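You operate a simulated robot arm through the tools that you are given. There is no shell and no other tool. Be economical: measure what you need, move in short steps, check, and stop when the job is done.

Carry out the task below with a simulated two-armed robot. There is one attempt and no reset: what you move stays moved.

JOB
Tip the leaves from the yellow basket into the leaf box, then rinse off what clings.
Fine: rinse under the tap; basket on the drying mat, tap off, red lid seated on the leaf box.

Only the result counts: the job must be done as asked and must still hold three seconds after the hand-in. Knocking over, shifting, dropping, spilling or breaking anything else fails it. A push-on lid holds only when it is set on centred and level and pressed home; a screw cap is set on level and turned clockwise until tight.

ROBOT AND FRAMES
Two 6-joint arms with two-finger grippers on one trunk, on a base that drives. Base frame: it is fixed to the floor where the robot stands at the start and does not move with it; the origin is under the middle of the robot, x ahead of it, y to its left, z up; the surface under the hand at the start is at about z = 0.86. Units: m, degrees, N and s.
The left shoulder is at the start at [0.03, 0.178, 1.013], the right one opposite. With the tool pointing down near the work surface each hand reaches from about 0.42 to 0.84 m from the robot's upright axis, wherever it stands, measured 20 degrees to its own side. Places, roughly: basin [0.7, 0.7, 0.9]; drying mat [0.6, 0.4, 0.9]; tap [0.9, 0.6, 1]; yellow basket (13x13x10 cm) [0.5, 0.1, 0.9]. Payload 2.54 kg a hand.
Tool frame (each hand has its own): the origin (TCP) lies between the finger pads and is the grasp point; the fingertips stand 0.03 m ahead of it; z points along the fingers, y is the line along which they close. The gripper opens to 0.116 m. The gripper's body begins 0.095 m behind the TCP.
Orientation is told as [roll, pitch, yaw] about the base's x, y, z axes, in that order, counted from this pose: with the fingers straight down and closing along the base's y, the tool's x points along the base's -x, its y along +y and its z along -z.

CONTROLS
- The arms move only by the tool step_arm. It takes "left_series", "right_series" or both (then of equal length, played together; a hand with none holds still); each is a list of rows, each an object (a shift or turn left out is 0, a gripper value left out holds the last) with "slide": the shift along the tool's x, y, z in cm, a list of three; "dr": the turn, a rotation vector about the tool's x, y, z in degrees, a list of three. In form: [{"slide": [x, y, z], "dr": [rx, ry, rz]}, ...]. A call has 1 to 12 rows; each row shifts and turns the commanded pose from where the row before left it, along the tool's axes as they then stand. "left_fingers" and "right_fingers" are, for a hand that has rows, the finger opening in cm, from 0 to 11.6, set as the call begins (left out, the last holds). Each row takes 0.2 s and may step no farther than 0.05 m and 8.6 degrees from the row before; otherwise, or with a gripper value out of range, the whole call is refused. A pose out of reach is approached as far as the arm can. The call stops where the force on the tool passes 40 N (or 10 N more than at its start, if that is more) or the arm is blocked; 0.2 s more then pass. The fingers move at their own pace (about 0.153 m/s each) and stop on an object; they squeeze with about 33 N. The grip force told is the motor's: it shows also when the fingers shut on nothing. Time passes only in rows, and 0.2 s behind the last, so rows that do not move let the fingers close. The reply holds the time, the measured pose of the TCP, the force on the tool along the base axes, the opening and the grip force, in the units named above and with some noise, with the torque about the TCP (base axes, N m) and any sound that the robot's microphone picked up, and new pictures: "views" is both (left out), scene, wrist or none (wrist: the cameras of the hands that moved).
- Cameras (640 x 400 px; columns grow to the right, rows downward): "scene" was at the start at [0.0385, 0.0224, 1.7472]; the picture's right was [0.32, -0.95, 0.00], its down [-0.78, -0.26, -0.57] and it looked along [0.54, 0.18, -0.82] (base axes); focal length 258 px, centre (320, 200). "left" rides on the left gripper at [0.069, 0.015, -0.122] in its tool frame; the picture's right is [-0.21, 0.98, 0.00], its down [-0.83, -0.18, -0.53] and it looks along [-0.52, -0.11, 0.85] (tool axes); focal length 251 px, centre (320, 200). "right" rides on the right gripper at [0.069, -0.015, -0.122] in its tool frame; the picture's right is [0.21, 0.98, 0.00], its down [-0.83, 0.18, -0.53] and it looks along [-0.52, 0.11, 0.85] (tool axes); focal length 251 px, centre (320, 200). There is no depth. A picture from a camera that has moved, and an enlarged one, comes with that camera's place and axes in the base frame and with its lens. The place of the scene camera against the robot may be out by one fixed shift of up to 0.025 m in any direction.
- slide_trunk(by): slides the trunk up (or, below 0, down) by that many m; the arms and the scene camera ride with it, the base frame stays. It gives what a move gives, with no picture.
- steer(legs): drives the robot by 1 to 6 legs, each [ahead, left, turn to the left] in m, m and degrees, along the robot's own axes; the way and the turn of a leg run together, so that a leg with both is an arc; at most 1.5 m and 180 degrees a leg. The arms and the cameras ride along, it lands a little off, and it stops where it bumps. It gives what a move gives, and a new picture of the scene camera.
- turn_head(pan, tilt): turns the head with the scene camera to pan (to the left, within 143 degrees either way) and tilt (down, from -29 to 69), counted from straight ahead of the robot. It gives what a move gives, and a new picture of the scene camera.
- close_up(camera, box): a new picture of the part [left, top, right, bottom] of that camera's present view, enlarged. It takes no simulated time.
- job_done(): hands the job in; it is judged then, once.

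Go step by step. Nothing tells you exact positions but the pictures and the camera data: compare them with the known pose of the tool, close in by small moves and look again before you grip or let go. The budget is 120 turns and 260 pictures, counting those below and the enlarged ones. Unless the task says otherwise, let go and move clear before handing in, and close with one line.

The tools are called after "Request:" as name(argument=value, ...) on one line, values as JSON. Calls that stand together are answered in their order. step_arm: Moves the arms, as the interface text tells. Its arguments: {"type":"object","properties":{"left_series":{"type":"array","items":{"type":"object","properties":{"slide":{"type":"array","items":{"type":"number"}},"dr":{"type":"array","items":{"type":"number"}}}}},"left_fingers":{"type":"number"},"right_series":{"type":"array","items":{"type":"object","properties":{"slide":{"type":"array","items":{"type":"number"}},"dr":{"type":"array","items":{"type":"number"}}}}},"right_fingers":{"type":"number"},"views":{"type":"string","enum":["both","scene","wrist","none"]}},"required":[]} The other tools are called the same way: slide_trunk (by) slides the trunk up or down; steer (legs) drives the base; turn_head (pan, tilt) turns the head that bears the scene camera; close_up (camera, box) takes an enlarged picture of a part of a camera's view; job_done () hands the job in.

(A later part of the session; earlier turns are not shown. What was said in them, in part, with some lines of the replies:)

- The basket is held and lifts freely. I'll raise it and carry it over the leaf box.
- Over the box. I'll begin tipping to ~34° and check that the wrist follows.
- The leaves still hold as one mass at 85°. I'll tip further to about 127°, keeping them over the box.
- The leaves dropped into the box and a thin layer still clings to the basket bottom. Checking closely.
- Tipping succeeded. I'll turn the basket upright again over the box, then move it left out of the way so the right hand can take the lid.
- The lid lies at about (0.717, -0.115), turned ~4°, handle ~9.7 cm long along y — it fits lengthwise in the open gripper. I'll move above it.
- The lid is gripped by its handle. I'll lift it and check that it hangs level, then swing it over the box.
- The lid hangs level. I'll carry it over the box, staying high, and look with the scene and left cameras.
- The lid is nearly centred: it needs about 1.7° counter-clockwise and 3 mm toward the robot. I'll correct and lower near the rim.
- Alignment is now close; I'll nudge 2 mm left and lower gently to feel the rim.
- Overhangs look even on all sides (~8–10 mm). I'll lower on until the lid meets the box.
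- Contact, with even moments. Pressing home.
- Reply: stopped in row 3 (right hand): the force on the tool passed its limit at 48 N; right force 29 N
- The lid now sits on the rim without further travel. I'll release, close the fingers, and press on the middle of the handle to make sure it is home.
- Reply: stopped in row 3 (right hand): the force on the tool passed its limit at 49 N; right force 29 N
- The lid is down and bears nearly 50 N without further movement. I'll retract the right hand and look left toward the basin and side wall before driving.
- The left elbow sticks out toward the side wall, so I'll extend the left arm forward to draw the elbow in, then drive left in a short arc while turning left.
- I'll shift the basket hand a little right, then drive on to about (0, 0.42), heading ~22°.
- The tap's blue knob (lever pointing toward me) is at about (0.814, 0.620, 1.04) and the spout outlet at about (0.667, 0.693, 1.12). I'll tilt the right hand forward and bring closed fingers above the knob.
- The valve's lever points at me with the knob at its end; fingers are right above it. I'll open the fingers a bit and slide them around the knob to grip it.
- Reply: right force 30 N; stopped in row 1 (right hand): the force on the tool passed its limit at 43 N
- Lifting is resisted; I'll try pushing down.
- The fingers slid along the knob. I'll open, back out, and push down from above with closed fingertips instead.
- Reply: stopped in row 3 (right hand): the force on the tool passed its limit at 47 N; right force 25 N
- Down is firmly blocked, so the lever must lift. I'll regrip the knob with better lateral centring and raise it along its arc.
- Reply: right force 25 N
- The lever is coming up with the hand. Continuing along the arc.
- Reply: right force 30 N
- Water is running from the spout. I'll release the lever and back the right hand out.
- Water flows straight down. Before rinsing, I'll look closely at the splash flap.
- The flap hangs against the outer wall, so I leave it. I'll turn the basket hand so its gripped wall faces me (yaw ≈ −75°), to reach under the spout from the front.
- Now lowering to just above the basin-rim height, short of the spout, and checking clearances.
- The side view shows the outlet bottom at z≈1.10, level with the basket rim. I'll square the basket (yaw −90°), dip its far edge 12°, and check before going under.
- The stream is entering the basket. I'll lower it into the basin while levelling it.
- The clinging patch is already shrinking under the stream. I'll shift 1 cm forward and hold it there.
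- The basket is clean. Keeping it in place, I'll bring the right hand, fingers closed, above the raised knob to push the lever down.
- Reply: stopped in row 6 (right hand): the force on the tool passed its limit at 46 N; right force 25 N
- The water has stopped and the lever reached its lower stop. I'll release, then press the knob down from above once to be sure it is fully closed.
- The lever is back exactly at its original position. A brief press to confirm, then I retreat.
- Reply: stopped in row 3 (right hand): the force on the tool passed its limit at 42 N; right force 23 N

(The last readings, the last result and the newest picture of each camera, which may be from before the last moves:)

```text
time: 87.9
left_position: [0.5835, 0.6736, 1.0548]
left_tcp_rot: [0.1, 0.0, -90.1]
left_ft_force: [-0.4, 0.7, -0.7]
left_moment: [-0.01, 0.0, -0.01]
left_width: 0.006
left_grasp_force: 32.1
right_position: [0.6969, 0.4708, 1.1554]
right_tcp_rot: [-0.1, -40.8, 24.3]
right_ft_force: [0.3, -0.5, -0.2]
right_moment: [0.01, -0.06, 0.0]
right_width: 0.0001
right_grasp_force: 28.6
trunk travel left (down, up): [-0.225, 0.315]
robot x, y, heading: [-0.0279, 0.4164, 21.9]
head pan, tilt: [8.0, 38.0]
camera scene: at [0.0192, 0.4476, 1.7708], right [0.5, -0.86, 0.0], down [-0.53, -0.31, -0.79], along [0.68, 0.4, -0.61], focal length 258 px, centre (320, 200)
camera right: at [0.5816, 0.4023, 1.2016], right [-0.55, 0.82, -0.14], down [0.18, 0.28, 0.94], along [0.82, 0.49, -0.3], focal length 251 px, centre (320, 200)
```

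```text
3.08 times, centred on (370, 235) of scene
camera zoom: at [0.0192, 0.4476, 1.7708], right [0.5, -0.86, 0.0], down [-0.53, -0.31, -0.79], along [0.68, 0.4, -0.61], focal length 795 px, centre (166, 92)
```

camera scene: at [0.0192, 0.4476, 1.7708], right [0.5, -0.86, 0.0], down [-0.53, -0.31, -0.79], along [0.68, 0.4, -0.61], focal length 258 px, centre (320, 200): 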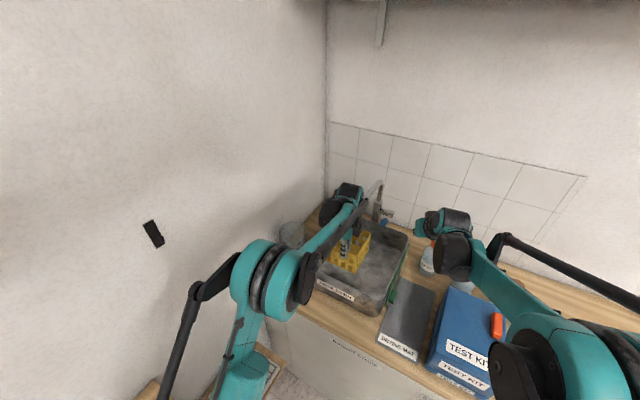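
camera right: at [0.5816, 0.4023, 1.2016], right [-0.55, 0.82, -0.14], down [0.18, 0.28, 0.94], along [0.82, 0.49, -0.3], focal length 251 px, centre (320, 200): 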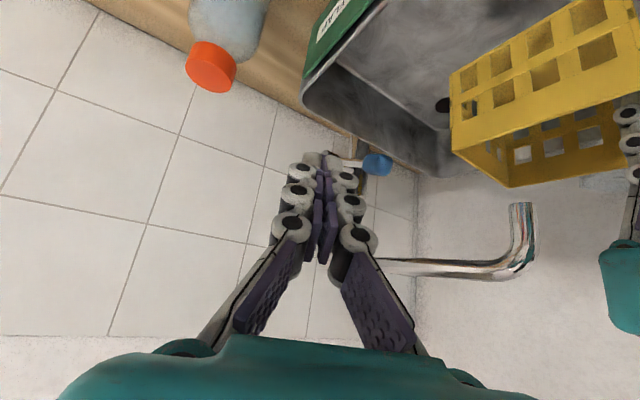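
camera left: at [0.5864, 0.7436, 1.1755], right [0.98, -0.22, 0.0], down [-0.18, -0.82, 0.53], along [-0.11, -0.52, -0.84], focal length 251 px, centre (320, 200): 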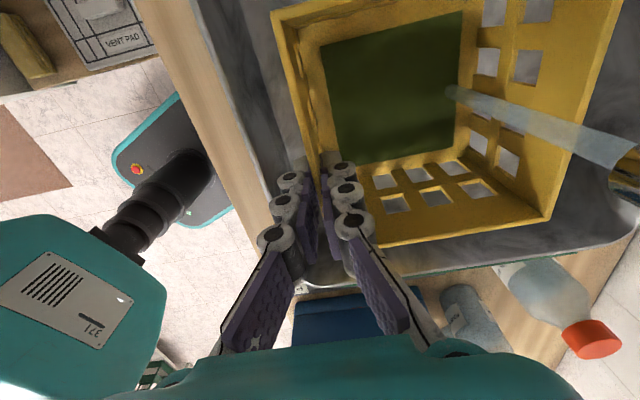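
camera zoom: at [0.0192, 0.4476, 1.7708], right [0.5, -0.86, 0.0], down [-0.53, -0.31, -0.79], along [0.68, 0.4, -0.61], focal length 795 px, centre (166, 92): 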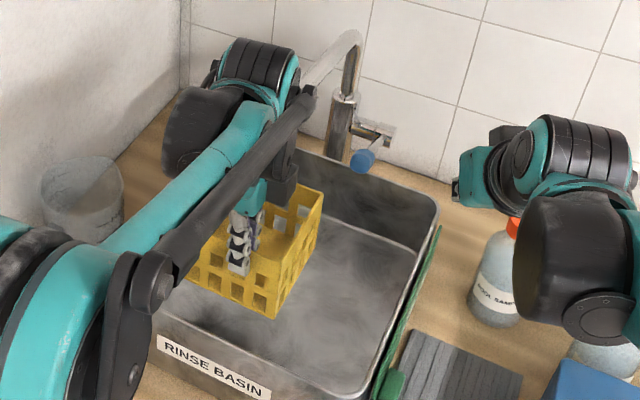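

Tap is off with the lever down. I'll back the basket out the way it came: dip the far edge, rise, slide out and lift.

Request:
step_arm(left_series=[{"slide": [0, -1.2, 0]}, {"slide": [0, -0.1, -1.2], "dr": [4, 0, 0]}, {"slide": [0, -0.2, -1.2], "dr": [4, 0, 0]}, {"slide": [0, -0.25, -1.1], "dr": [4, 0, 0]}, {"slide": [0, -1.8, 0.38]}, {"slide": [0, -1.8, 0.38]}, {"slide": [0, -1.8, 0.38]}], views="none")

Request:
close_up(camera="right", box=[320, 0, 640, 230])

```text
time: 89.5
left_position: [0.514, 0.6749, 1.0905]
left_tcp_rot: [-11.9, -0.2, -90.1]
left_ft_force: [0.1, -0.4, -1.1]
left_moment: [0.0, 0.03, 0.01]
left_width: 0.0063
left_grasp_force: 32.2
right_position: [0.6985, 0.4718, 1.1549]
right_tcp_rot: [-0.1, -40.8, 24.3]
right_ft_force: [0.0, -0.5, -0.1]
right_moment: [0.01, -0.01, -0.02]
right_width: 0.0
right_grasp_force: 28.4
trunk travel left (down, up): [-0.225, 0.315]
robot x, y, heading: [-0.0269, 0.4167, 21.9]
head pan, tilt: [8.0, 38.0]
```

```text
1.74 times, centred on (480, 115) of right
camera zoom: at [0.5827, 0.4027, 1.2012], right [-0.55, 0.82, -0.14], down [0.18, 0.28, 0.94], along [0.82, 0.49, -0.3], focal length 437 px, centre (42, 348)
```

zoom: 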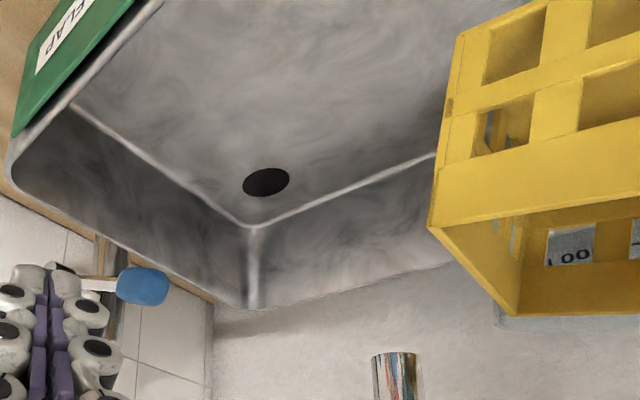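

Request:
step_arm(left_series=[{"slide": [0, -0.5, -3], "dr": [-4, 0, 0]}, {"slide": [0, -0.3, -3], "dr": [-4, 0, 0]}, {"slide": [0, 0, -3], "dr": [-4, 0, 0]}, {"slide": [0, 0, -3]}, {"slide": [0, 0, -3]}, {}, {}], right_series=[{"slide": [1.96, -1.41, -3.54]}, {"slide": [1.96, -1.41, -3.54]}, {"slide": [1.96, -1.41, -3.54]}, {"slide": [1.96, -1.41, -3.54]}, {"slide": [1.96, -1.41, -3.54]}, {"slide": [1.96, -1.41, -3.54]}, {"slide": [1.96, -1.41, -3.54]}], views="scene")

Request:
close_up(camera="left", box=[0, 0, 640, 400])

```text
time: 91.1
left_position: [0.5184, 0.6753, 1.2408]
left_tcp_rot: [0.2, -0.1, -90.1]
left_ft_force: [0.3, -0.3, -0.6]
left_moment: [-0.04, 0.01, -0.01]
left_width: 0.0058
left_grasp_force: 32.2
right_position: [0.4935, 0.2729, 1.254]
right_tcp_rot: [-0.1, -40.8, 24.4]
right_ft_force: [-1.2, 0.0, 0.9]
right_moment: [0.0, -0.01, 0.01]
right_width: 0.0001
right_grasp_force: 28.5
trunk travel left (down, up): [-0.225, 0.315]
robot x, y, heading: [-0.0256, 0.4163, 22.2]
head pan, tilt: [8.0, 38.0]
camera scene: at [0.0199, 0.4478, 1.7708], right [0.5, -0.86, 0.0], down [-0.53, -0.31, -0.79], along [0.68, 0.4, -0.62], focal length 258 px, centre (320, 200)
```

scene: 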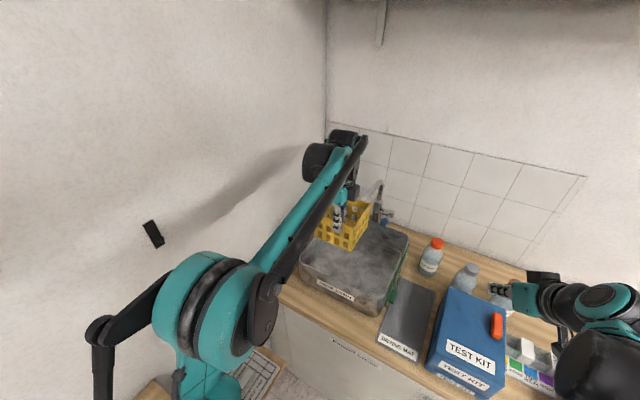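

```text
1.00 times, centred on (320, 200) of left (not enlarged: the box is as wide or as high as the picture)
camera zoom: at [0.5337, 0.7435, 1.3629], right [0.98, -0.22, 0.0], down [-0.18, -0.82, 0.53], along [-0.11, -0.52, -0.85], focal length 251 px, centre (320, 200)
```

zoom: 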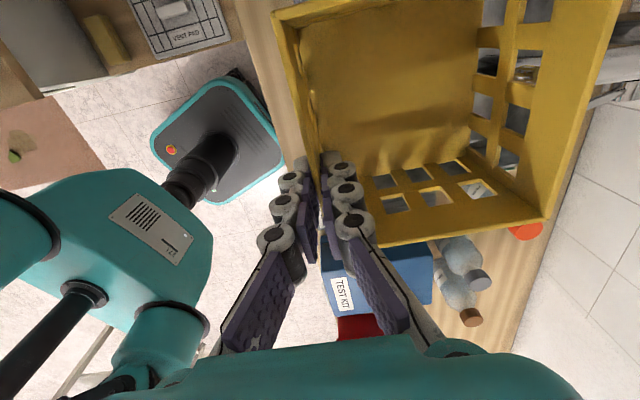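

Basket is clear and clean. Now measuring the mat closely.

Request:
close_up(camera="scene", box=[360, 270, 460, 370])

Request:
step_arm(right_series=[{"slide": [1.5, -3.5, -1]}, {"slide": [1.5, -3.5, -1]}, {"slide": [1.5, -3.5, -1]}], views="none")

Request:
turn_head(pan=-15, tilt=50)

Request:
close_up(camera="scene", box=[240, 140, 400, 240])

```text
4.00 times, centred on (410, 320) of scene
camera zoom: at [0.0199, 0.4478, 1.7708], right [0.5, -0.86, 0.0], down [-0.53, -0.31, -0.79], along [0.68, 0.4, -0.62], focal length 1034 px, centre (-40, -280)
```

zoom: 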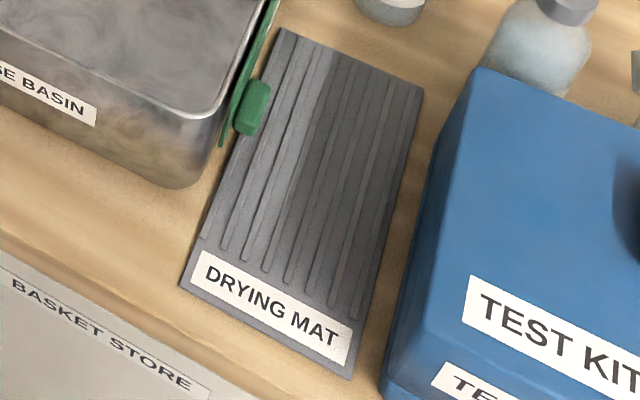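

```text
time: 91.9
left_position: [0.5211, 0.6739, 1.2391]
left_tcp_rot: [-0.1, -0.1, -90.0]
left_ft_force: [-0.4, 0.6, -0.9]
left_moment: [0.05, 0.08, 0.0]
left_width: 0.006
left_grasp_force: 32.3
right_position: [0.4899, 0.1535, 1.2476]
right_tcp_rot: [0.0, -40.7, 24.4]
right_ft_force: [1.3, 0.3, 0.1]
right_moment: [0.04, 0.0, 0.04]
right_width: 0.0
right_grasp_force: 28.8
trunk travel left (down, up): [-0.225, 0.315]
robot x, y, heading: [-0.0236, 0.417, 22.0]
head pan, tilt: [8.0, 38.0]
```

```text
time: 92.8
left_position: [0.5195, 0.6748, 1.2388]
left_tcp_rot: [0.0, 0.0, -90.0]
left_ft_force: [-0.5, -0.4, -0.4]
left_moment: [0.0, 0.09, 0.02]
left_width: 0.006
left_grasp_force: 32.4
right_position: [0.4897, 0.1552, 1.2483]
right_tcp_rot: [-0.1, -40.8, 24.3]
right_ft_force: [-0.1, 0.0, -0.3]
right_moment: [0.02, 0.0, -0.04]
right_width: 0.0
right_grasp_force: 28.8
trunk travel left (down, up): [-0.225, 0.315]
robot x, y, heading: [-0.0258, 0.4148, 22.5]
head pan, tilt: [-15.0, 50.0]
camera scene: at [0.0234, 0.4139, 1.7536], right [0.12, -0.99, 0.0], down [-0.76, -0.1, -0.64], along [0.64, 0.08, -0.77], focal length 258 px, centre (320, 200)
```

scene: 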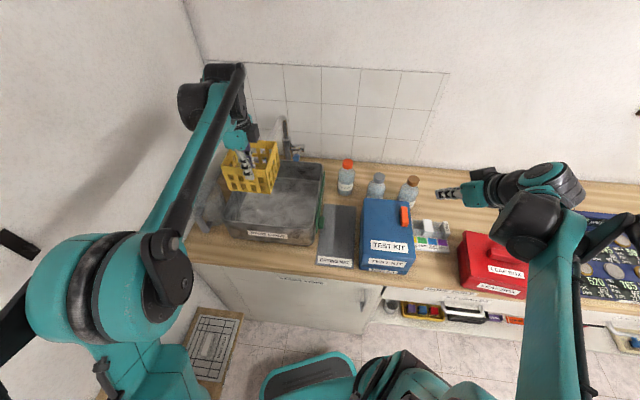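

```text
4.00 times, centred on (320, 190) of scene
camera zoom: at [0.0234, 0.4139, 1.7536], right [0.12, -0.99, 0.0], down [-0.76, -0.1, -0.64], along [0.64, 0.08, -0.77], focal length 1034 px, centre (320, 240)
```

zoom: 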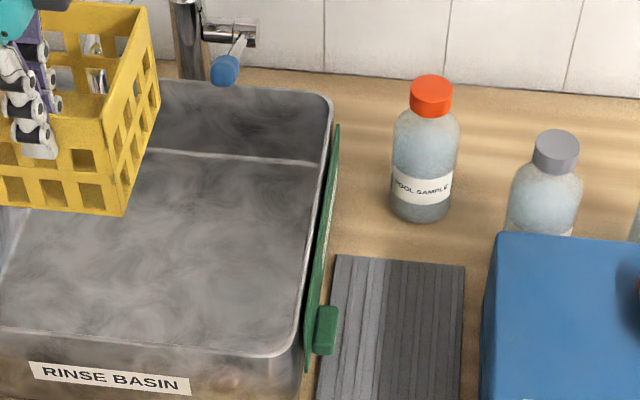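

Mat spans x 0.434–0.725, y 0.351–0.491; the flap's knob overhangs its left edge near x≈0.60, so I'll set the basket on the front part (centre ≈ (0.50, 0.418)). First I drive right for a comfortable left-arm reach.

Request:
step_arm(left_series=[{"slide": [0, -2.5, -2]}, {"slide": [0, -2.5, -2]}], views="none")

Request:
steer(legs=[[-0.099, -0.246, 0], [0, 0, -22]])

```text
time: 93.4
left_position: [0.469, 0.6754, 1.2794]
left_tcp_rot: [0.1, 0.0, -90.2]
left_ft_force: [-0.6, 0.3, -0.9]
left_moment: [-0.04, 0.07, 0.0]
left_width: 0.0061
left_grasp_force: 32.3
right_position: [0.4884, 0.1545, 1.2487]
right_tcp_rot: [-0.2, -40.8, 24.3]
right_ft_force: [0.0, 1.0, -0.2]
right_moment: [-0.03, 0.0, -0.02]
right_width: 0.0
right_grasp_force: 29.1
trunk travel left (down, up): [-0.225, 0.315]
robot x, y, heading: [-0.0241, 0.4155, 22.0]
head pan, tilt: [-15.0, 50.0]
```

```text
time: 96.4
left_position: [0.5313, 0.2072, 1.2794]
left_tcp_rot: [0.0, -0.1, -112.2]
left_ft_force: [-0.7, 0.2, -0.5]
left_moment: [0.04, 0.05, 0.0]
left_width: 0.0059
left_grasp_force: 33.0
right_position: [0.3542, -0.2838, 1.2473]
right_tcp_rot: [0.0, -40.8, 2.2]
right_ft_force: [0.1, 0.0, 0.1]
right_moment: [0.0, 0.01, 0.02]
right_width: 0.0
right_grasp_force: 28.6
trunk travel left (down, up): [-0.225, 0.315]
robot x, y, heading: [-0.027, 0.1526, -0.1]
head pan, tilt: [-15.0, 50.0]
camera scene: at [0.0206, 0.132, 1.7536], right [-0.26, -0.97, 0.0], down [-0.74, 0.2, -0.64], along [0.62, -0.17, -0.77], focal length 258 px, centre (320, 200)
```

scene: 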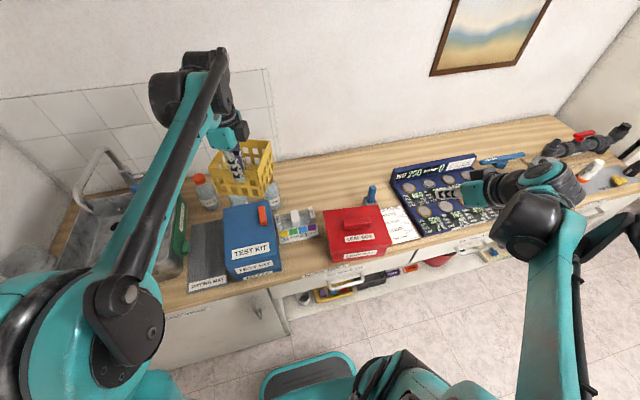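

Request:
step_arm(left_series=[{"dr": [0, 0, -7.4]}, {"dr": [0, 0, -7.4]}, {"dr": [0, 0, -7.3]}, {"slide": [3.92, -1.88, 0]}, {"slide": [3.92, -1.88, 0]}, {"slide": [3.92, -1.88, 0]}, {"slide": [3.92, -1.88, 0]}, {"slide": [3.92, -1.88, 0]}, {"slide": [0, 0, 4]}, {"slide": [0, 0, 4]}, {"slide": [0, 0, 4]}, {"slide": [0, 0, 4]}], views="wrist")

Request:
turn_head(pan=20, tilt=55)

Request:
close_up(camera="scene", box=[220, 120, 400, 270])

```text
time: 99.0
left_position: [0.4404, 0.4057, 1.1175]
left_tcp_rot: [0.0, -0.1, -90.1]
left_ft_force: [-0.4, -0.6, -1.7]
left_moment: [0.0, 0.08, 0.01]
left_width: 0.0059
left_grasp_force: 31.7
right_position: [0.3552, -0.2829, 1.2475]
right_tcp_rot: [-0.1, -40.7, 2.2]
right_ft_force: [0.4, -0.2, 0.3]
right_moment: [-0.01, 0.02, -0.01]
right_width: 0.0
right_grasp_force: 28.2
trunk travel left (down, up): [-0.225, 0.315]
robot x, y, heading: [-0.0212, 0.1517, -0.0]
head pan, tilt: [-15.0, 50.0]
camera left: at [0.4561, 0.4742, 1.2409], right [0.98, -0.22, 0.0], down [-0.18, -0.82, 0.54], along [-0.12, -0.52, -0.84], focal length 251 px, centre (320, 200)
```

left: 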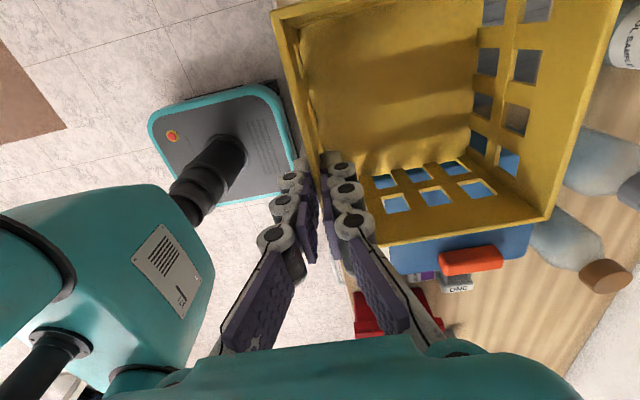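

```text
time: 100.0
left_position: [0.4401, 0.4051, 1.1202]
left_tcp_rot: [-0.1, 0.0, -90.1]
left_ft_force: [-0.7, 0.3, -0.5]
left_moment: [0.02, 0.07, -0.03]
left_width: 0.0061
left_grasp_force: 32.0
right_position: [0.3552, -0.2813, 1.2478]
right_tcp_rot: [-0.1, -40.9, 2.2]
right_ft_force: [0.3, 0.7, 0.4]
right_moment: [0.02, 0.0, -0.01]
right_width: 0.0
right_grasp_force: 28.8
trunk travel left (down, up): [-0.225, 0.315]
robot x, y, heading: [-0.0235, 0.1555, 0.3]
head pan, tilt: [20.0, 55.0]
camera scene: at [0.0141, 0.177, 1.7471], right [0.34, -0.94, 0.0], down [-0.77, -0.28, -0.57], along [0.54, 0.2, -0.82], focal length 258 px, centre (320, 200)
```

scene: 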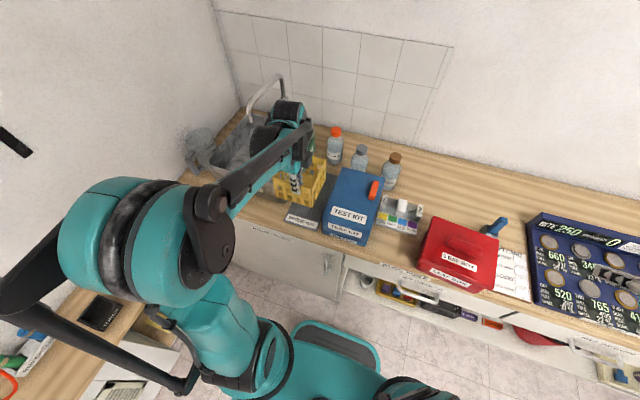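

```text
2.67 times, centred on (310, 195) of scene
camera zoom: at [0.0141, 0.177, 1.7471], right [0.34, -0.94, 0.0], down [-0.77, -0.28, -0.57], along [0.54, 0.2, -0.82], focal length 689 px, centre (347, 213)
```

zoom: 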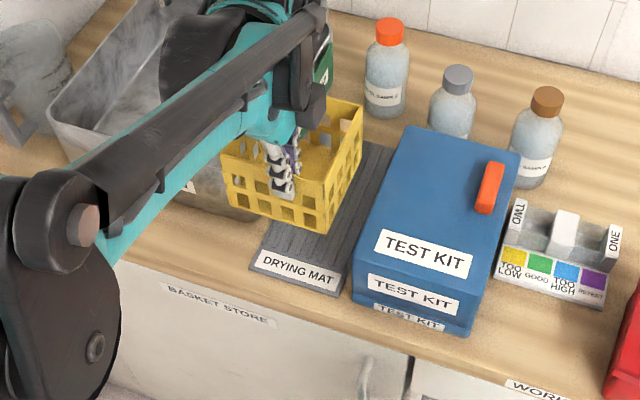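

Request:
step_arm(left_series=[{"slide": [0.3, 0, 4]}, {"slide": [0, 0, 4]}, {"slide": [0, 0, 4]}, {"slide": [0, 0, 1]}], views="none")

Request:
close_up(camera="scene", box=[270, 140, 350, 240])

Request:
close_up(camera="left", box=[260, 0, 640, 260])

```text
time: 101.0
left_position: [0.4396, 0.408, 0.9886]
left_tcp_rot: [0.0, 0.0, -90.0]
left_ft_force: [0.2, -0.2, -1.0]
left_moment: [-0.02, 0.06, 0.01]
left_width: 0.0059
left_grasp_force: 32.1
right_position: [0.3547, -0.2835, 1.2477]
right_tcp_rot: [-0.2, -40.8, 2.3]
right_ft_force: [0.0, -1.1, 0.4]
right_moment: [-0.02, 0.01, 0.02]
right_width: 0.0001
right_grasp_force: 28.1
trunk travel left (down, up): [-0.225, 0.315]
robot x, y, heading: [-0.0226, 0.1509, -0.3]
head pan, tilt: [20.0, 55.0]
```

```text
4.00 times, centred on (310, 190) of scene
camera zoom: at [0.0134, 0.1768, 1.7471], right [0.34, -0.94, 0.0], down [-0.77, -0.28, -0.57], along [0.54, 0.2, -0.82], focal length 1034 px, centre (360, 240)
```

zoom: 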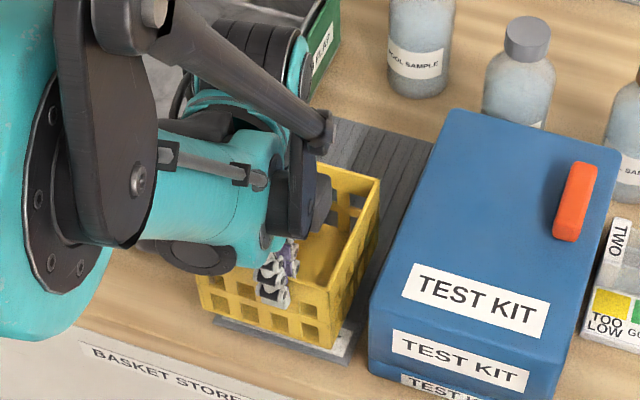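

```text
1.54 times, centred on (450, 130) of left
camera zoom: at [0.455, 0.4757, 1.1108], right [0.98, -0.22, 0.0], down [-0.18, -0.82, 0.53], along [-0.11, -0.52, -0.84], focal length 387 px, centre (120, 308)
```

zoom: 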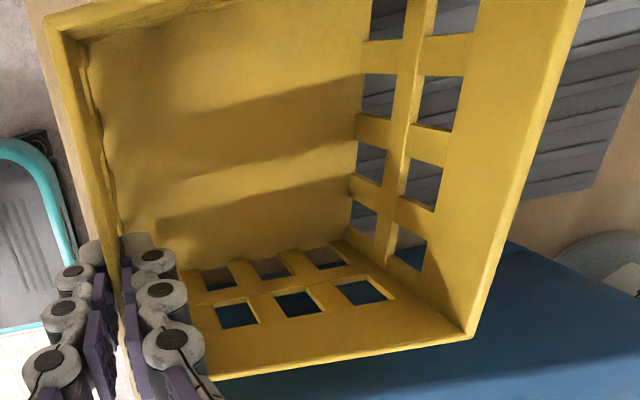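

Request:
close_up(camera="scene", box=[310, 215, 374, 255])

Request:
close_up(camera="scene", box=[265, 190, 329, 230])

```text
10.00 times, centred on (342, 235) of scene
camera zoom: at [0.0134, 0.1768, 1.7471], right [0.34, -0.94, 0.0], down [-0.77, -0.28, -0.57], along [0.54, 0.2, -0.82], focal length 2585 px, centre (100, -150)
```

zoom: 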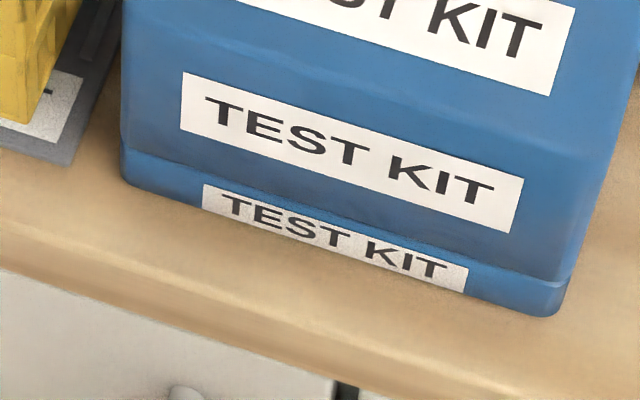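

```text
10.00 times, centred on (297, 210) of scene
camera zoom: at [0.0134, 0.1768, 1.7471], right [0.34, -0.94, 0.0], down [-0.77, -0.28, -0.57], along [0.54, 0.2, -0.82], focal length 2585 px, centre (550, 100)
```

zoom: 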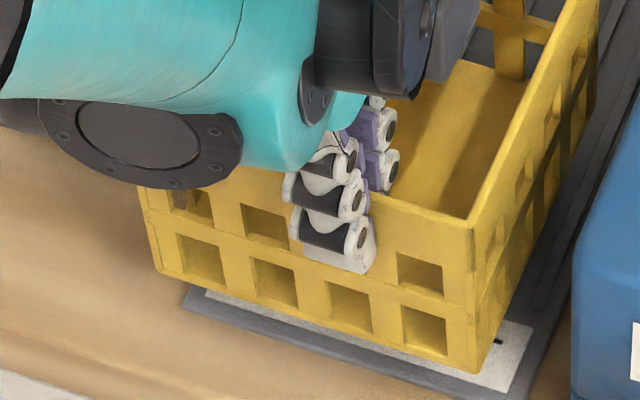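

The basket would sit about 1.2 cm too near and 0.6–1 cm too far left; I'll lift slightly, shift +1.1 cm ahead and 1.1 cm right (also avoiding the flap knob), and re-check.

Request:
step_arm(left_series=[{"slide": [0, 0, -2.5]}, {"slide": [-1.1, 1.1, 0]}, {"slide": [0, 0, 2.5]}, {"slide": [0, 0, 1.2]}, {}], views="none")

Request:
close_up(camera="scene", box=[265, 190, 349, 243])

```text
time: 102.2
left_position: [0.4505, 0.3955, 0.9781]
left_tcp_rot: [0.1, -0.2, -90.1]
left_ft_force: [-7.1, 0.4, 9.9]
left_moment: [0.76, -0.93, 0.46]
left_width: 0.0096
left_grasp_force: 32.8
right_position: [0.3539, -0.2831, 1.2479]
right_tcp_rot: [-0.1, -40.8, 2.3]
right_ft_force: [0.2, -0.8, 0.5]
right_moment: [0.03, -0.01, 0.0]
right_width: 0.0002
right_grasp_force: 28.7
trunk travel left (down, up): [-0.225, 0.315]
robot x, y, heading: [-0.0216, 0.1538, 0.2]
head pan, tilt: [20.0, 55.0]
```

```text
7.55 times, centred on (307, 216) of scene
camera zoom: at [0.0119, 0.1767, 1.7471], right [0.34, -0.94, 0.0], down [-0.77, -0.28, -0.57], along [0.54, 0.2, -0.82], focal length 1951 px, centre (418, 76)
```

zoom: 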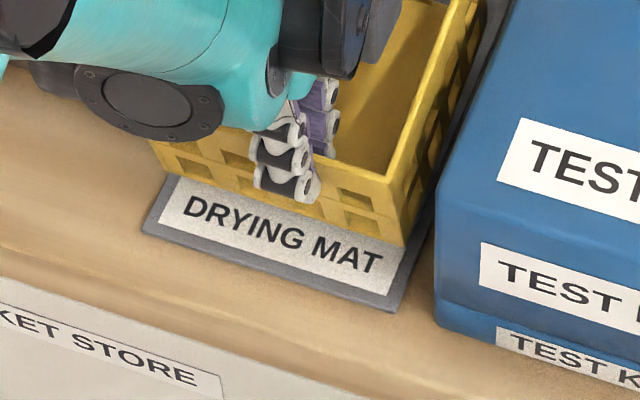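

It touched something (likely the flap's knob under the back-left corner). I'll raise straight back up and inspect.

Request:
step_arm(left_series=[{"slide": [0, 0, -2]}, {"slide": [0, 0, -4]}, {"slide": [0, 0, -4]}], views="both")

Request:
close_up(camera="scene", box=[255, 130, 355, 240])

```text
time: 103.0
left_position: [0.4514, 0.3953, 1.08]
left_tcp_rot: [0.1, -0.1, -90.2]
left_ft_force: [-1.0, -0.8, -1.0]
left_moment: [-0.01, 0.05, 0.01]
left_width: 0.0061
left_grasp_force: 32.2
right_position: [0.3548, -0.2834, 1.2473]
right_tcp_rot: [-0.2, -40.7, 2.2]
right_ft_force: [0.2, -1.1, 0.2]
right_moment: [0.02, -0.01, 0.0]
right_width: 0.0
right_grasp_force: 28.7
trunk travel left (down, up): [-0.225, 0.315]
robot x, y, heading: [-0.0238, 0.1558, -0.0]
head pan, tilt: [20.0, 55.0]
camera scene: at [0.0134, 0.1767, 1.7471], right [0.34, -0.94, 0.0], down [-0.77, -0.28, -0.57], along [0.54, 0.2, -0.82], focal length 258 px, centre (320, 200)
camera left: at [0.4662, 0.4643, 1.2021], right [0.98, -0.22, 0.0], down [-0.18, -0.82, 0.54], along [-0.12, -0.52, -0.84], focal length 251 px, centre (320, 200)
```

scene: 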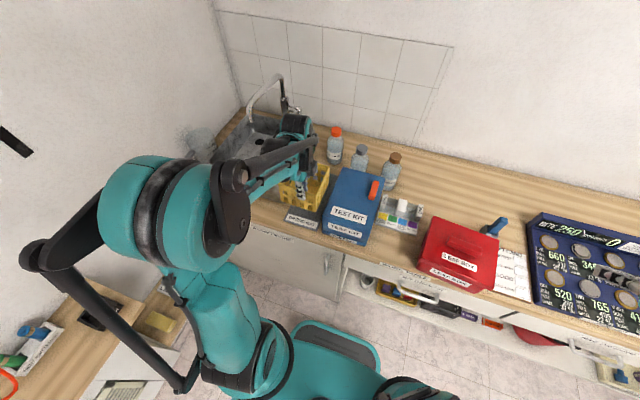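
left: 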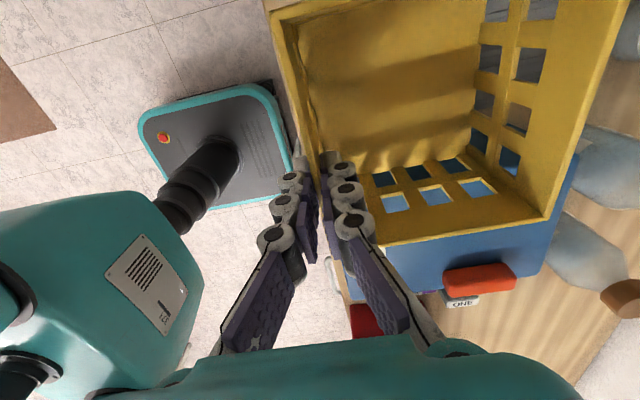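

```text
3.64 times, centred on (305, 185) of scene
camera zoom: at [0.0134, 0.1767, 1.7471], right [0.34, -0.94, 0.0], down [-0.77, -0.28, -0.57], along [0.54, 0.2, -0.82], focal length 940 px, centre (374, 254)
```

zoom: 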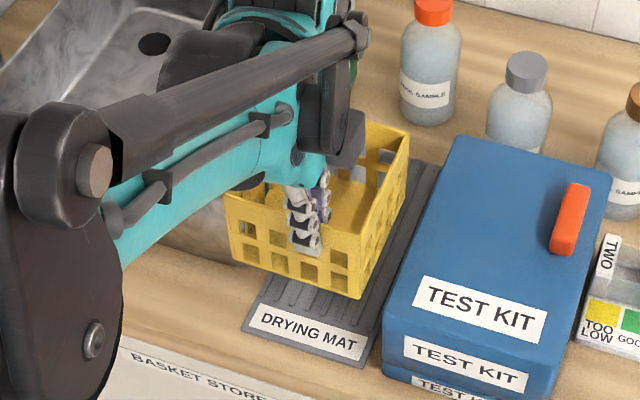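

The contact point works out to the back-left bottom corner — the flap's knob. I'll move the basket aside (high) to view the knob and the flap properly.

Request:
step_arm(left_series=[{"slide": [0, 0, -4]}, {"slide": [0, 0, -4]}, {"slide": [-4.5, 0, -1]}, {"slide": [-4.5, 0, -1]}, {"slide": [-4.5, 0, -1]}, {"slide": [-4.5, 0, -1]}, {"slide": [-4.5, 0, -1]}], views="scene")

Request:
close_up(camera="scene", box=[250, 140, 350, 230])

Request:
turn_head(pan=35, tilt=55)

Request:
close_up(camera="scene", box=[290, 130, 450, 230])

```text
time: 104.6
left_position: [0.4501, 0.1691, 1.2097]
left_tcp_rot: [0.0, 0.1, -90.2]
left_ft_force: [-0.3, -0.5, -1.2]
left_moment: [0.02, 0.08, 0.0]
left_width: 0.0059
left_grasp_force: 31.9
right_position: [0.3552, -0.2837, 1.2475]
right_tcp_rot: [0.0, -40.8, 2.1]
right_ft_force: [-0.5, 0.0, -0.4]
right_moment: [0.03, -0.01, 0.04]
right_width: 0.0002
right_grasp_force: 28.3
trunk travel left (down, up): [-0.225, 0.315]
robot x, y, heading: [-0.0273, 0.1558, -0.2]
head pan, tilt: [20.0, 55.0]
camera scene: at [0.0144, 0.1753, 1.7471], right [0.34, -0.94, 0.0], down [-0.77, -0.28, -0.57], along [0.54, 0.2, -0.82], focal length 258 px, centre (320, 200)
```

scene: 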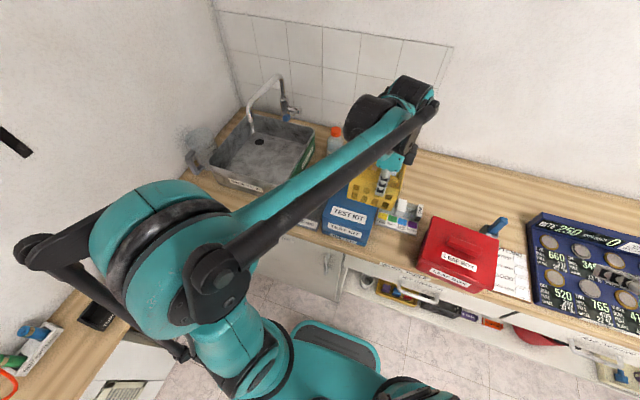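

```text
4.44 times, centred on (300, 185) of scene
camera zoom: at [0.0144, 0.1753, 1.7471], right [0.34, -0.94, 0.0], down [-0.77, -0.28, -0.57], along [0.54, 0.2, -0.82], focal length 1149 px, centre (409, 267)
```

zoom: 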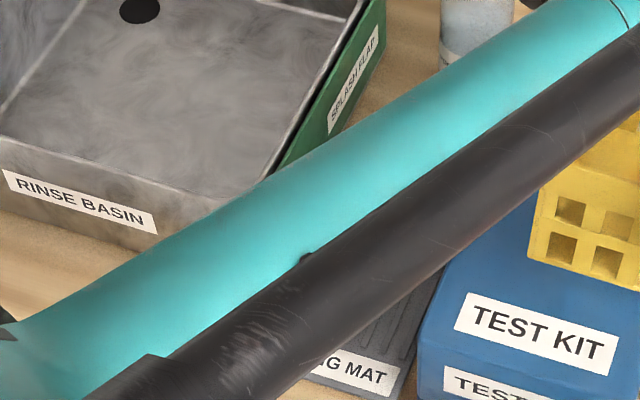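

```text
time: 105.4
left_position: [0.4492, 0.1696, 1.2095]
left_tcp_rot: [0.0, -0.1, -90.1]
left_ft_force: [0.3, 0.3, -2.4]
left_moment: [0.0, 0.08, 0.01]
left_width: 0.0059
left_grasp_force: 31.3
right_position: [0.3545, -0.2825, 1.248]
right_tcp_rot: [-0.2, -40.8, 2.1]
right_ft_force: [0.1, -0.2, 0.5]
right_moment: [0.01, -0.03, 0.01]
right_width: 0.0001
right_grasp_force: 28.6
trunk travel left (down, up): [-0.225, 0.315]
robot x, y, heading: [-0.0249, 0.1496, 0.1]
head pan, tilt: [35.0, 55.0]
camera scene: at [0.0054, 0.1936, 1.7471], right [0.57, -0.82, 0.0], down [-0.67, -0.47, -0.57], along [0.47, 0.33, -0.82], focal length 258 px, centre (320, 200)
```

scene: 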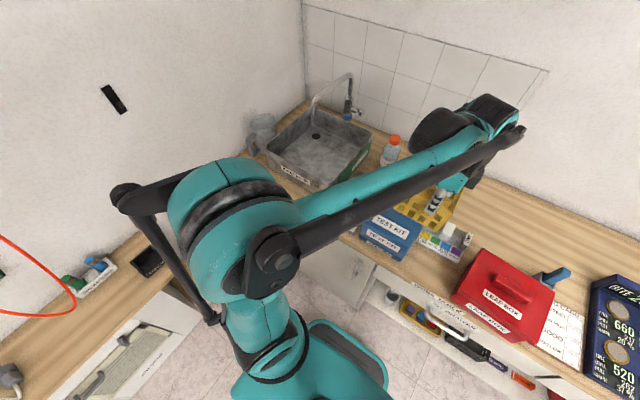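

```text
4.00 times, centred on (370, 180) of scene
camera zoom: at [0.0054, 0.1936, 1.7471], right [0.57, -0.82, 0.0], down [-0.67, -0.47, -0.57], along [0.47, 0.33, -0.82], focal length 1034 px, centre (120, 280)
```

zoom: 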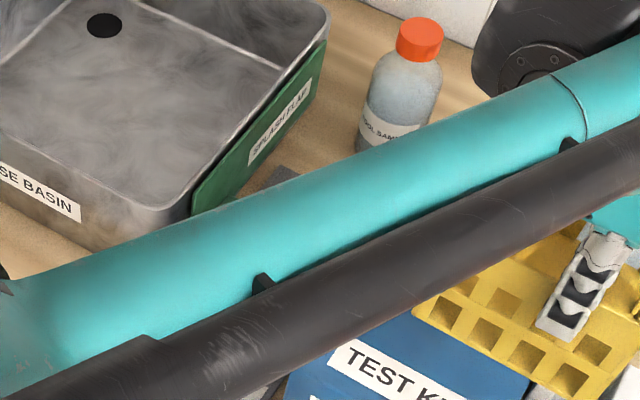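

Request:
step_arm(left_series=[{"slide": [4.3, 0, -0.7]}, {"slide": [4.3, 0, -0.7]}, {"slide": [4.3, 0, -0.7]}, {"slide": [4.3, 0, -0.7]}, {"slide": [4.3, 0, -0.7]}, {"slide": [4.3, 0, -0.7]}, {"slide": [4.3, 0, -0.7]}, {"slide": [4.3, 0, -0.7]}, {"slide": [4.3, 0, -0.7]}, {"slide": [4.3, 0, -0.7]}], views="none")

Request:
turn_head(pan=20, tilt=55)

Request:
close_up(camera="scene", box=[260, 140, 350, 240])

```text
time: 107.6
left_position: [0.4496, 0.6051, 1.2791]
left_tcp_rot: [0.0, -0.2, -90.1]
left_ft_force: [-0.3, 1.5, -1.4]
left_moment: [-0.05, 0.06, 0.02]
left_width: 0.0059
left_grasp_force: 32.1
right_position: [0.3556, -0.2817, 1.2484]
right_tcp_rot: [-0.2, -40.7, 2.2]
right_ft_force: [0.4, 0.0, 0.7]
right_moment: [-0.05, -0.03, -0.02]
right_width: 0.0
right_grasp_force: 28.7
trunk travel left (down, up): [-0.225, 0.315]
robot x, y, heading: [-0.0247, 0.1558, 0.1]
head pan, tilt: [35.0, 55.0]
```

```text
time: 108.4
left_position: [0.4495, 0.6013, 1.2803]
left_tcp_rot: [0.0, -0.1, -90.1]
left_ft_force: [0.6, -0.1, -1.3]
left_moment: [-0.05, 0.08, -0.01]
left_width: 0.006
left_grasp_force: 32.1
right_position: [0.3552, -0.2827, 1.2478]
right_tcp_rot: [-0.1, -40.8, 2.3]
right_ft_force: [0.3, -0.4, -0.3]
right_moment: [0.02, 0.03, -0.02]
right_width: 0.0001
right_grasp_force: 28.7
trunk travel left (down, up): [-0.225, 0.315]
robot x, y, heading: [-0.0239, 0.1536, -0.2]
head pan, tilt: [20.0, 55.0]
camera scene: at [0.0141, 0.1772, 1.7471], right [0.34, -0.94, 0.0], down [-0.77, -0.28, -0.57], along [0.54, 0.2, -0.82], focal length 258 px, centre (320, 200)
```

scene: 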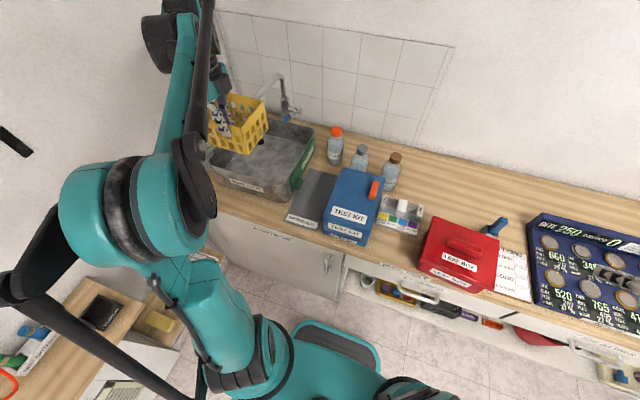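

```text
4.00 times, centred on (305, 190) of scene
camera zoom: at [0.0141, 0.1772, 1.7471], right [0.34, -0.94, 0.0], down [-0.77, -0.28, -0.57], along [0.54, 0.2, -0.82], focal length 1034 px, centre (380, 240)
```

zoom: 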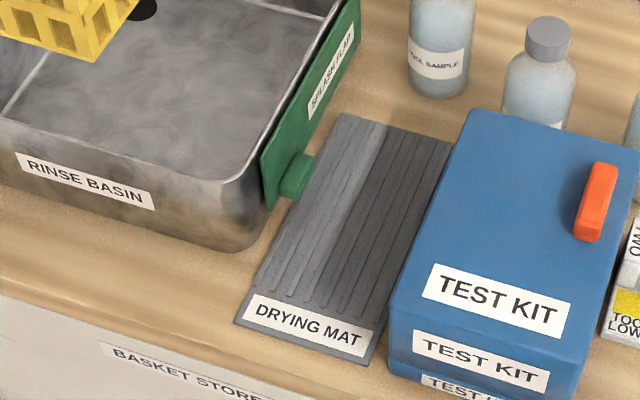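

Now the mat and flap knob are clearly visible: the knob overhangs the mat's left edge by ~1.5 cm starting ~12 cm from the mat's front. I'll set the basket at TCP ≈ (0.442, 0.391), which clears it.

Request:
step_arm(left_series=[{"slide": [-4.2, -0.15, 0]}, {"slide": [-4.2, -0.15, 0]}, {"slide": [-4.2, -0.15, 0]}, {"slide": [-4.2, -0.15, 0]}, {"slide": [-4.2, -0.15, 0]}, {"slide": [0, 0, 4.5]}, {"slide": [0, 0, 4.5]}, {"slide": [0, 0, 4.5]}, {"slide": [0, 0, 4.5]}, {"slide": [0, 0, 4.5]}, {"slide": [0, 0, 4.5]}], views="none")

Request:
close_up(camera="scene", box=[270, 150, 350, 240])

```text
time: 110.8
left_position: [0.4413, 0.3908, 1.0066]
left_tcp_rot: [-0.1, -0.1, -90.2]
left_ft_force: [1.6, -0.3, -1.6]
left_moment: [-0.06, 0.07, -0.03]
left_width: 0.0059
left_grasp_force: 32.2
right_position: [0.3569, -0.2828, 1.248]
right_tcp_rot: [-0.1, -40.7, 2.2]
right_ft_force: [1.1, 0.9, -0.5]
right_moment: [-0.01, 0.04, -0.04]
right_width: 0.0
right_grasp_force: 28.5
trunk travel left (down, up): [-0.225, 0.315]
robot x, y, heading: [-0.024, 0.1528, 0.2]
head pan, tilt: [20.0, 55.0]
```

```text
4.44 times, centred on (310, 195) of scene
camera zoom: at [0.0159, 0.1777, 1.747], right [0.34, -0.94, 0.0], down [-0.77, -0.28, -0.57], along [0.54, 0.2, -0.82], focal length 1149 px, centre (364, 222)
```

zoom: 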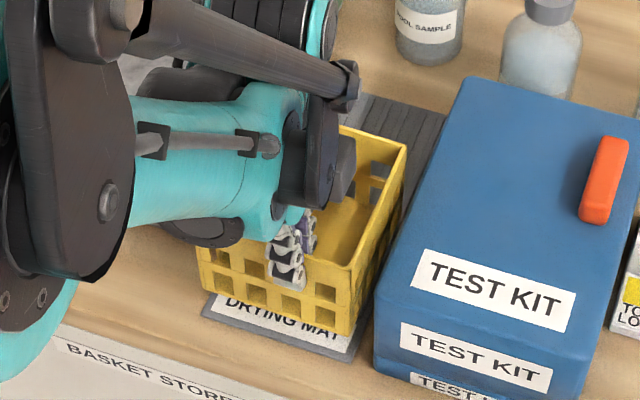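

Request:
step_arm(left_series=[{"slide": [0, 0, 1.5]}, {"slide": [0, 0, 1]}, {"slide": [0, 0, 0.7]}, {}], views="none")

Request:
close_up(camera="scene", box=[270, 170, 350, 240])

```text
time: 111.8
left_position: [0.4415, 0.3883, 0.9752]
left_tcp_rot: [0.0, -0.1, -90.1]
left_ft_force: [0.0, -0.6, -0.9]
left_moment: [0.01, 0.03, 0.0]
left_width: 0.0059
left_grasp_force: 32.4
right_position: [0.3543, -0.282, 1.2488]
right_tcp_rot: [0.0, -40.7, 2.2]
right_ft_force: [0.2, 0.0, 0.1]
right_moment: [-0.01, 0.01, -0.01]
right_width: 0.0001
right_grasp_force: 28.7
trunk travel left (down, up): [-0.225, 0.315]
robot x, y, heading: [-0.0251, 0.1561, -0.1]
head pan, tilt: [20.0, 55.0]
```

```text
5.71 times, centred on (310, 205) of scene
camera zoom: at [0.0138, 0.177, 1.7471], right [0.34, -0.94, 0.0], down [-0.77, -0.28, -0.57], along [0.54, 0.2, -0.82], focal length 1477 px, centre (377, 171)
```

zoom: 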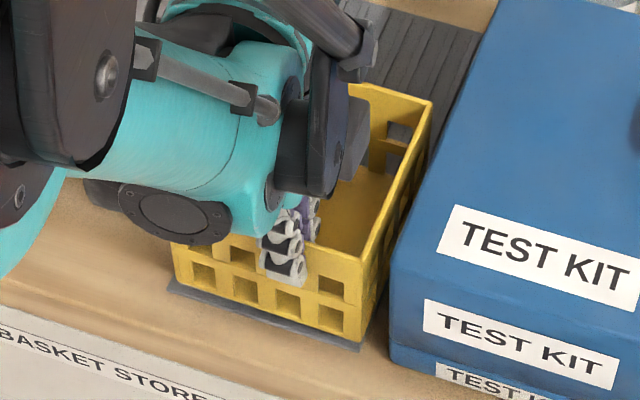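

No contact this time. Lowering the last centimetre and a half gently.

Request:
step_arm(left_series=[{"slide": [0, 0, 0.8]}, {"slide": [0, 0, 0.5]}, {"slide": [0, 0, 0.3]}, {}], views="none")

Request:
close_up(camera="scene", box=[270, 170, 350, 240])

```text
time: 112.8
left_position: [0.4419, 0.3895, 0.9614]
left_tcp_rot: [0.1, 0.0, -90.1]
left_ft_force: [0.6, 4.7, 19.9]
left_moment: [-0.43, -0.07, 0.06]
left_width: 0.0063
left_grasp_force: 32.5
right_position: [0.3541, -0.2828, 1.249]
right_tcp_rot: [-0.1, -40.9, 2.2]
right_ft_force: [-0.5, 0.1, -0.3]
right_moment: [0.0, 0.01, 0.01]
right_width: 0.0003
right_grasp_force: 28.4
trunk travel left (down, up): [-0.225, 0.315]
robot x, y, heading: [-0.0241, 0.1521, -0.0]
head pan, tilt: [20.0, 55.0]
```

```text
5.71 times, centred on (310, 205) of scene
camera zoom: at [0.0126, 0.1771, 1.7472], right [0.34, -0.94, 0.0], down [-0.77, -0.28, -0.57], along [0.54, 0.2, -0.82], focal length 1477 px, centre (377, 171)
```

zoom: 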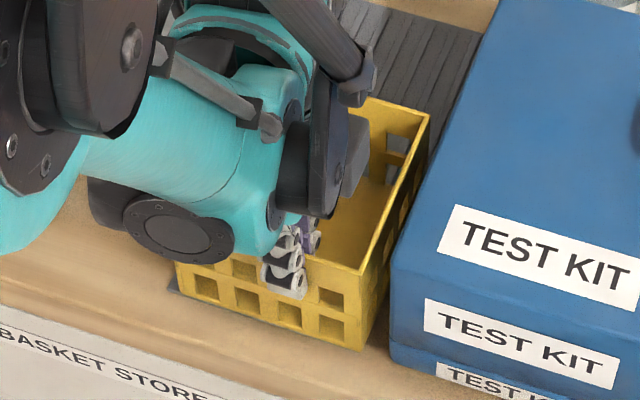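

It rests on the mat. Releasing with a small opening and lifting away.

Request:
step_arm(left_series=[{"slide": [0, 0, -0.2]}, {}, {}], left_fingers=2.6, views="none")

Request:
step_arm(left_series=[{"slide": [0, 0, -2]}, {"slide": [0, 0, -3]}, {"slide": [0, 0, -4]}, {"slide": [0, 0, -4.5]}, {"slide": [0, 0, -4.5]}, {"slide": [0, 0, -4.5]}, {"slide": [0, -2, -4]}, {"slide": [3, -2, 0]}, {"slide": [4, 0, 0]}, {"slide": [4, 0, 0]}, {"slide": [4, 0, 0]}], views="scene")

Request:
close_up(camera="scene", box=[260, 150, 350, 240])

```text
time: 113.6
left_position: [0.4425, 0.3884, 0.9615]
left_tcp_rot: [0.0, -0.1, -90.1]
left_ft_force: [0.1, 0.6, 0.4]
left_moment: [0.0, 0.0, 0.0]
left_width: 0.026
left_grasp_force: 0.1
right_position: [0.3548, -0.2824, 1.2483]
right_tcp_rot: [-0.1, -40.8, 2.3]
right_ft_force: [-0.6, 0.6, 0.0]
right_moment: [-0.01, 0.0, 0.01]
right_width: 0.0001
right_grasp_force: 28.5
trunk travel left (down, up): [-0.225, 0.315]
robot x, y, heading: [-0.0235, 0.1515, -0.1]
head pan, tilt: [20.0, 55.0]
```

```text
time: 116.0
left_position: [0.4034, 0.544, 1.2264]
left_tcp_rot: [0.0, 0.0, -90.2]
left_ft_force: [0.4, 0.0, -0.3]
left_moment: [-0.05, 0.03, -0.02]
left_width: 0.0262
left_grasp_force: 0.0
right_position: [0.3555, -0.2818, 1.2493]
right_tcp_rot: [-0.1, -40.7, 2.2]
right_ft_force: [-0.2, -0.3, 0.3]
right_moment: [-0.03, 0.03, -0.04]
right_width: 0.0
right_grasp_force: 28.5
trunk travel left (down, up): [-0.225, 0.315]
robot x, y, heading: [-0.0246, 0.1519, -0.3]
head pan, tilt: [20.0, 55.0]
camera scene: at [0.0147, 0.1787, 1.747], right [0.34, -0.94, 0.0], down [-0.77, -0.28, -0.57], along [0.54, 0.2, -0.82], focal length 258 px, centre (320, 200)
```

scene: 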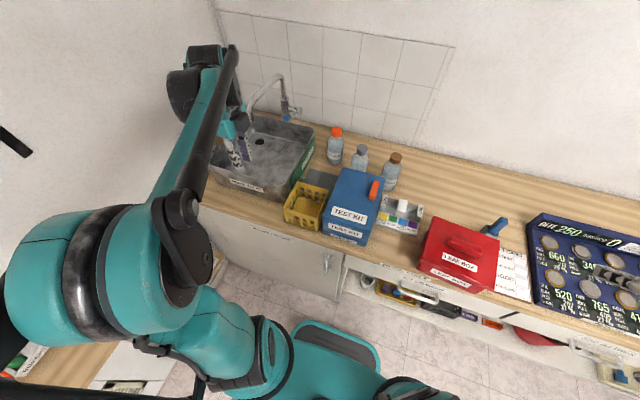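

```text
4.44 times, centred on (305, 195) of scene
camera zoom: at [0.0147, 0.1787, 1.747], right [0.34, -0.94, 0.0], down [-0.77, -0.28, -0.57], along [0.54, 0.2, -0.82], focal length 1149 px, centre (387, 222)
```

zoom: 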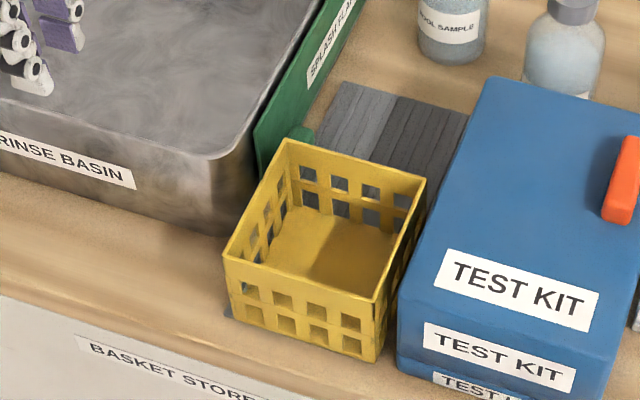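

The basket stands level and clean on the mat. Finally checking the lid and the tap.

Request:
close_up(camera="scene", box=[410, 205, 510, 300])

Request:
close_up(camera="scene", box=[220, 60, 340, 200])

Request:
close_up(camera="right", box=[0, 0, 640, 400])

```text
4.21 times, centred on (460, 252) of scene
camera zoom: at [0.0147, 0.1787, 1.747], right [0.34, -0.94, 0.0], down [-0.77, -0.28, -0.57], along [0.54, 0.2, -0.82], focal length 1088 px, centre (-270, -21)
```

zoom: 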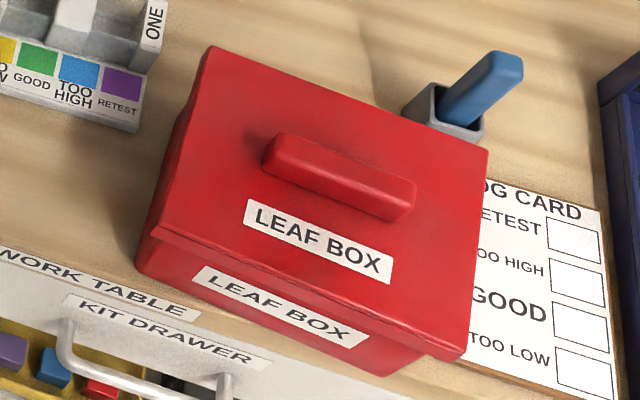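

```text
2.86 times, centred on (280, 130) of scene
camera zoom: at [0.0147, 0.1787, 1.747], right [0.34, -0.94, 0.0], down [-0.77, -0.28, -0.57], along [0.54, 0.2, -0.82], focal length 739 px, centre (434, 400)
```

zoom: 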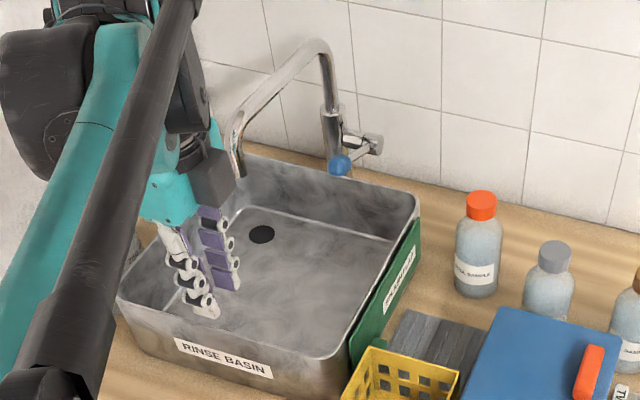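

```text
1.00 times, centred on (320, 200) of right (not enlarged: the box is as wide or as high as the picture)
camera zoom: at [0.2231, -0.3019, 1.295], right [-0.2, 0.97, -0.14], down [0.27, 0.19, 0.94], along [0.94, 0.15, -0.3], focal length 251 px, centre (320, 200)
```

zoom: 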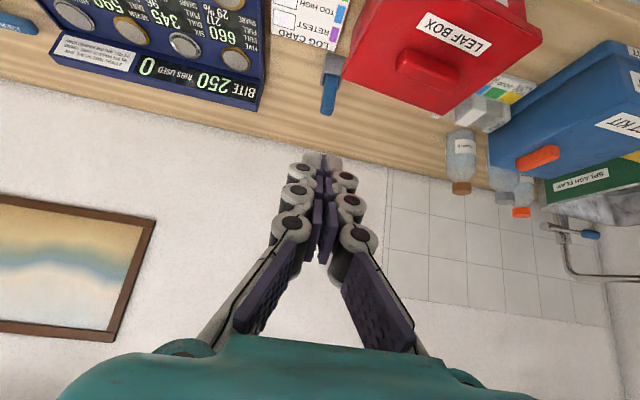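

Request:
close_up(camera="right", box=[330, 0, 560, 130])

Request:
close_up(camera="scene", box=[415, 235, 500, 300])

```text
2.78 times, centred on (445, 65) of right
camera zoom: at [0.2231, -0.3019, 1.295], right [-0.2, 0.97, -0.14], down [0.27, 0.19, 0.94], along [0.94, 0.15, -0.3], focal length 700 px, centre (-28, 576)
```

zoom: 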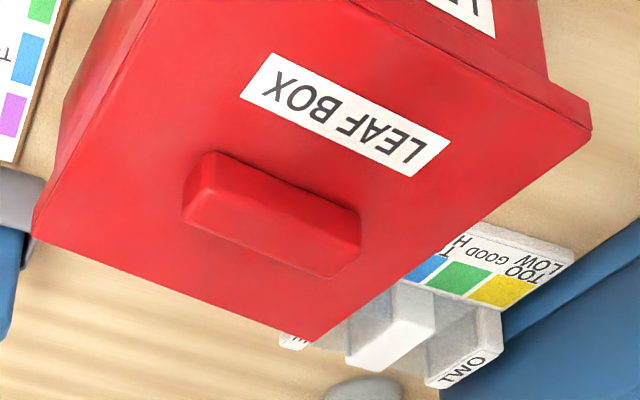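

```text
6.15 times, centred on (458, 268) of scene
camera zoom: at [0.0147, 0.1787, 1.747], right [0.34, -0.94, 0.0], down [-0.77, -0.28, -0.57], along [0.54, 0.2, -0.82], focal length 1591 px, centre (-526, -215)
```

zoom: 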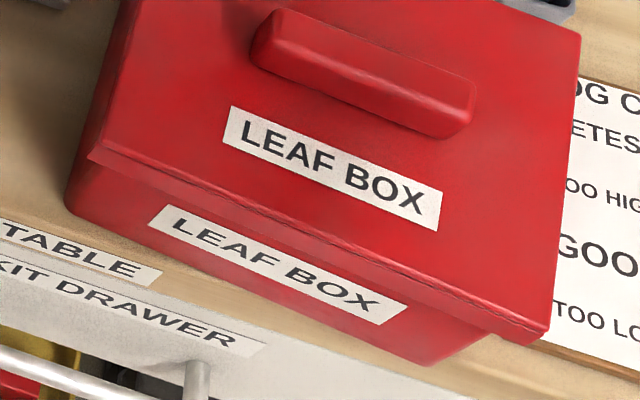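

Everything checks out: the leaves are in the leaf box, and the lid's skirt sits down around the rim, level and centred. The tap lever is down with no water running. The clean basket is standing on the mat, and both hands are clear.

Request:
job_done()

```text
The job is handed in.
```

I tipped the leaves into the leaf box, rinsed the yellow basket clean under the tap and set it on the drying mat, turned the tap off, and pressed the red lid onto the leaf box. The basket brushed the splash flap's knob while I was placing it, and it now sits a few millimetres over the mat's right edge.
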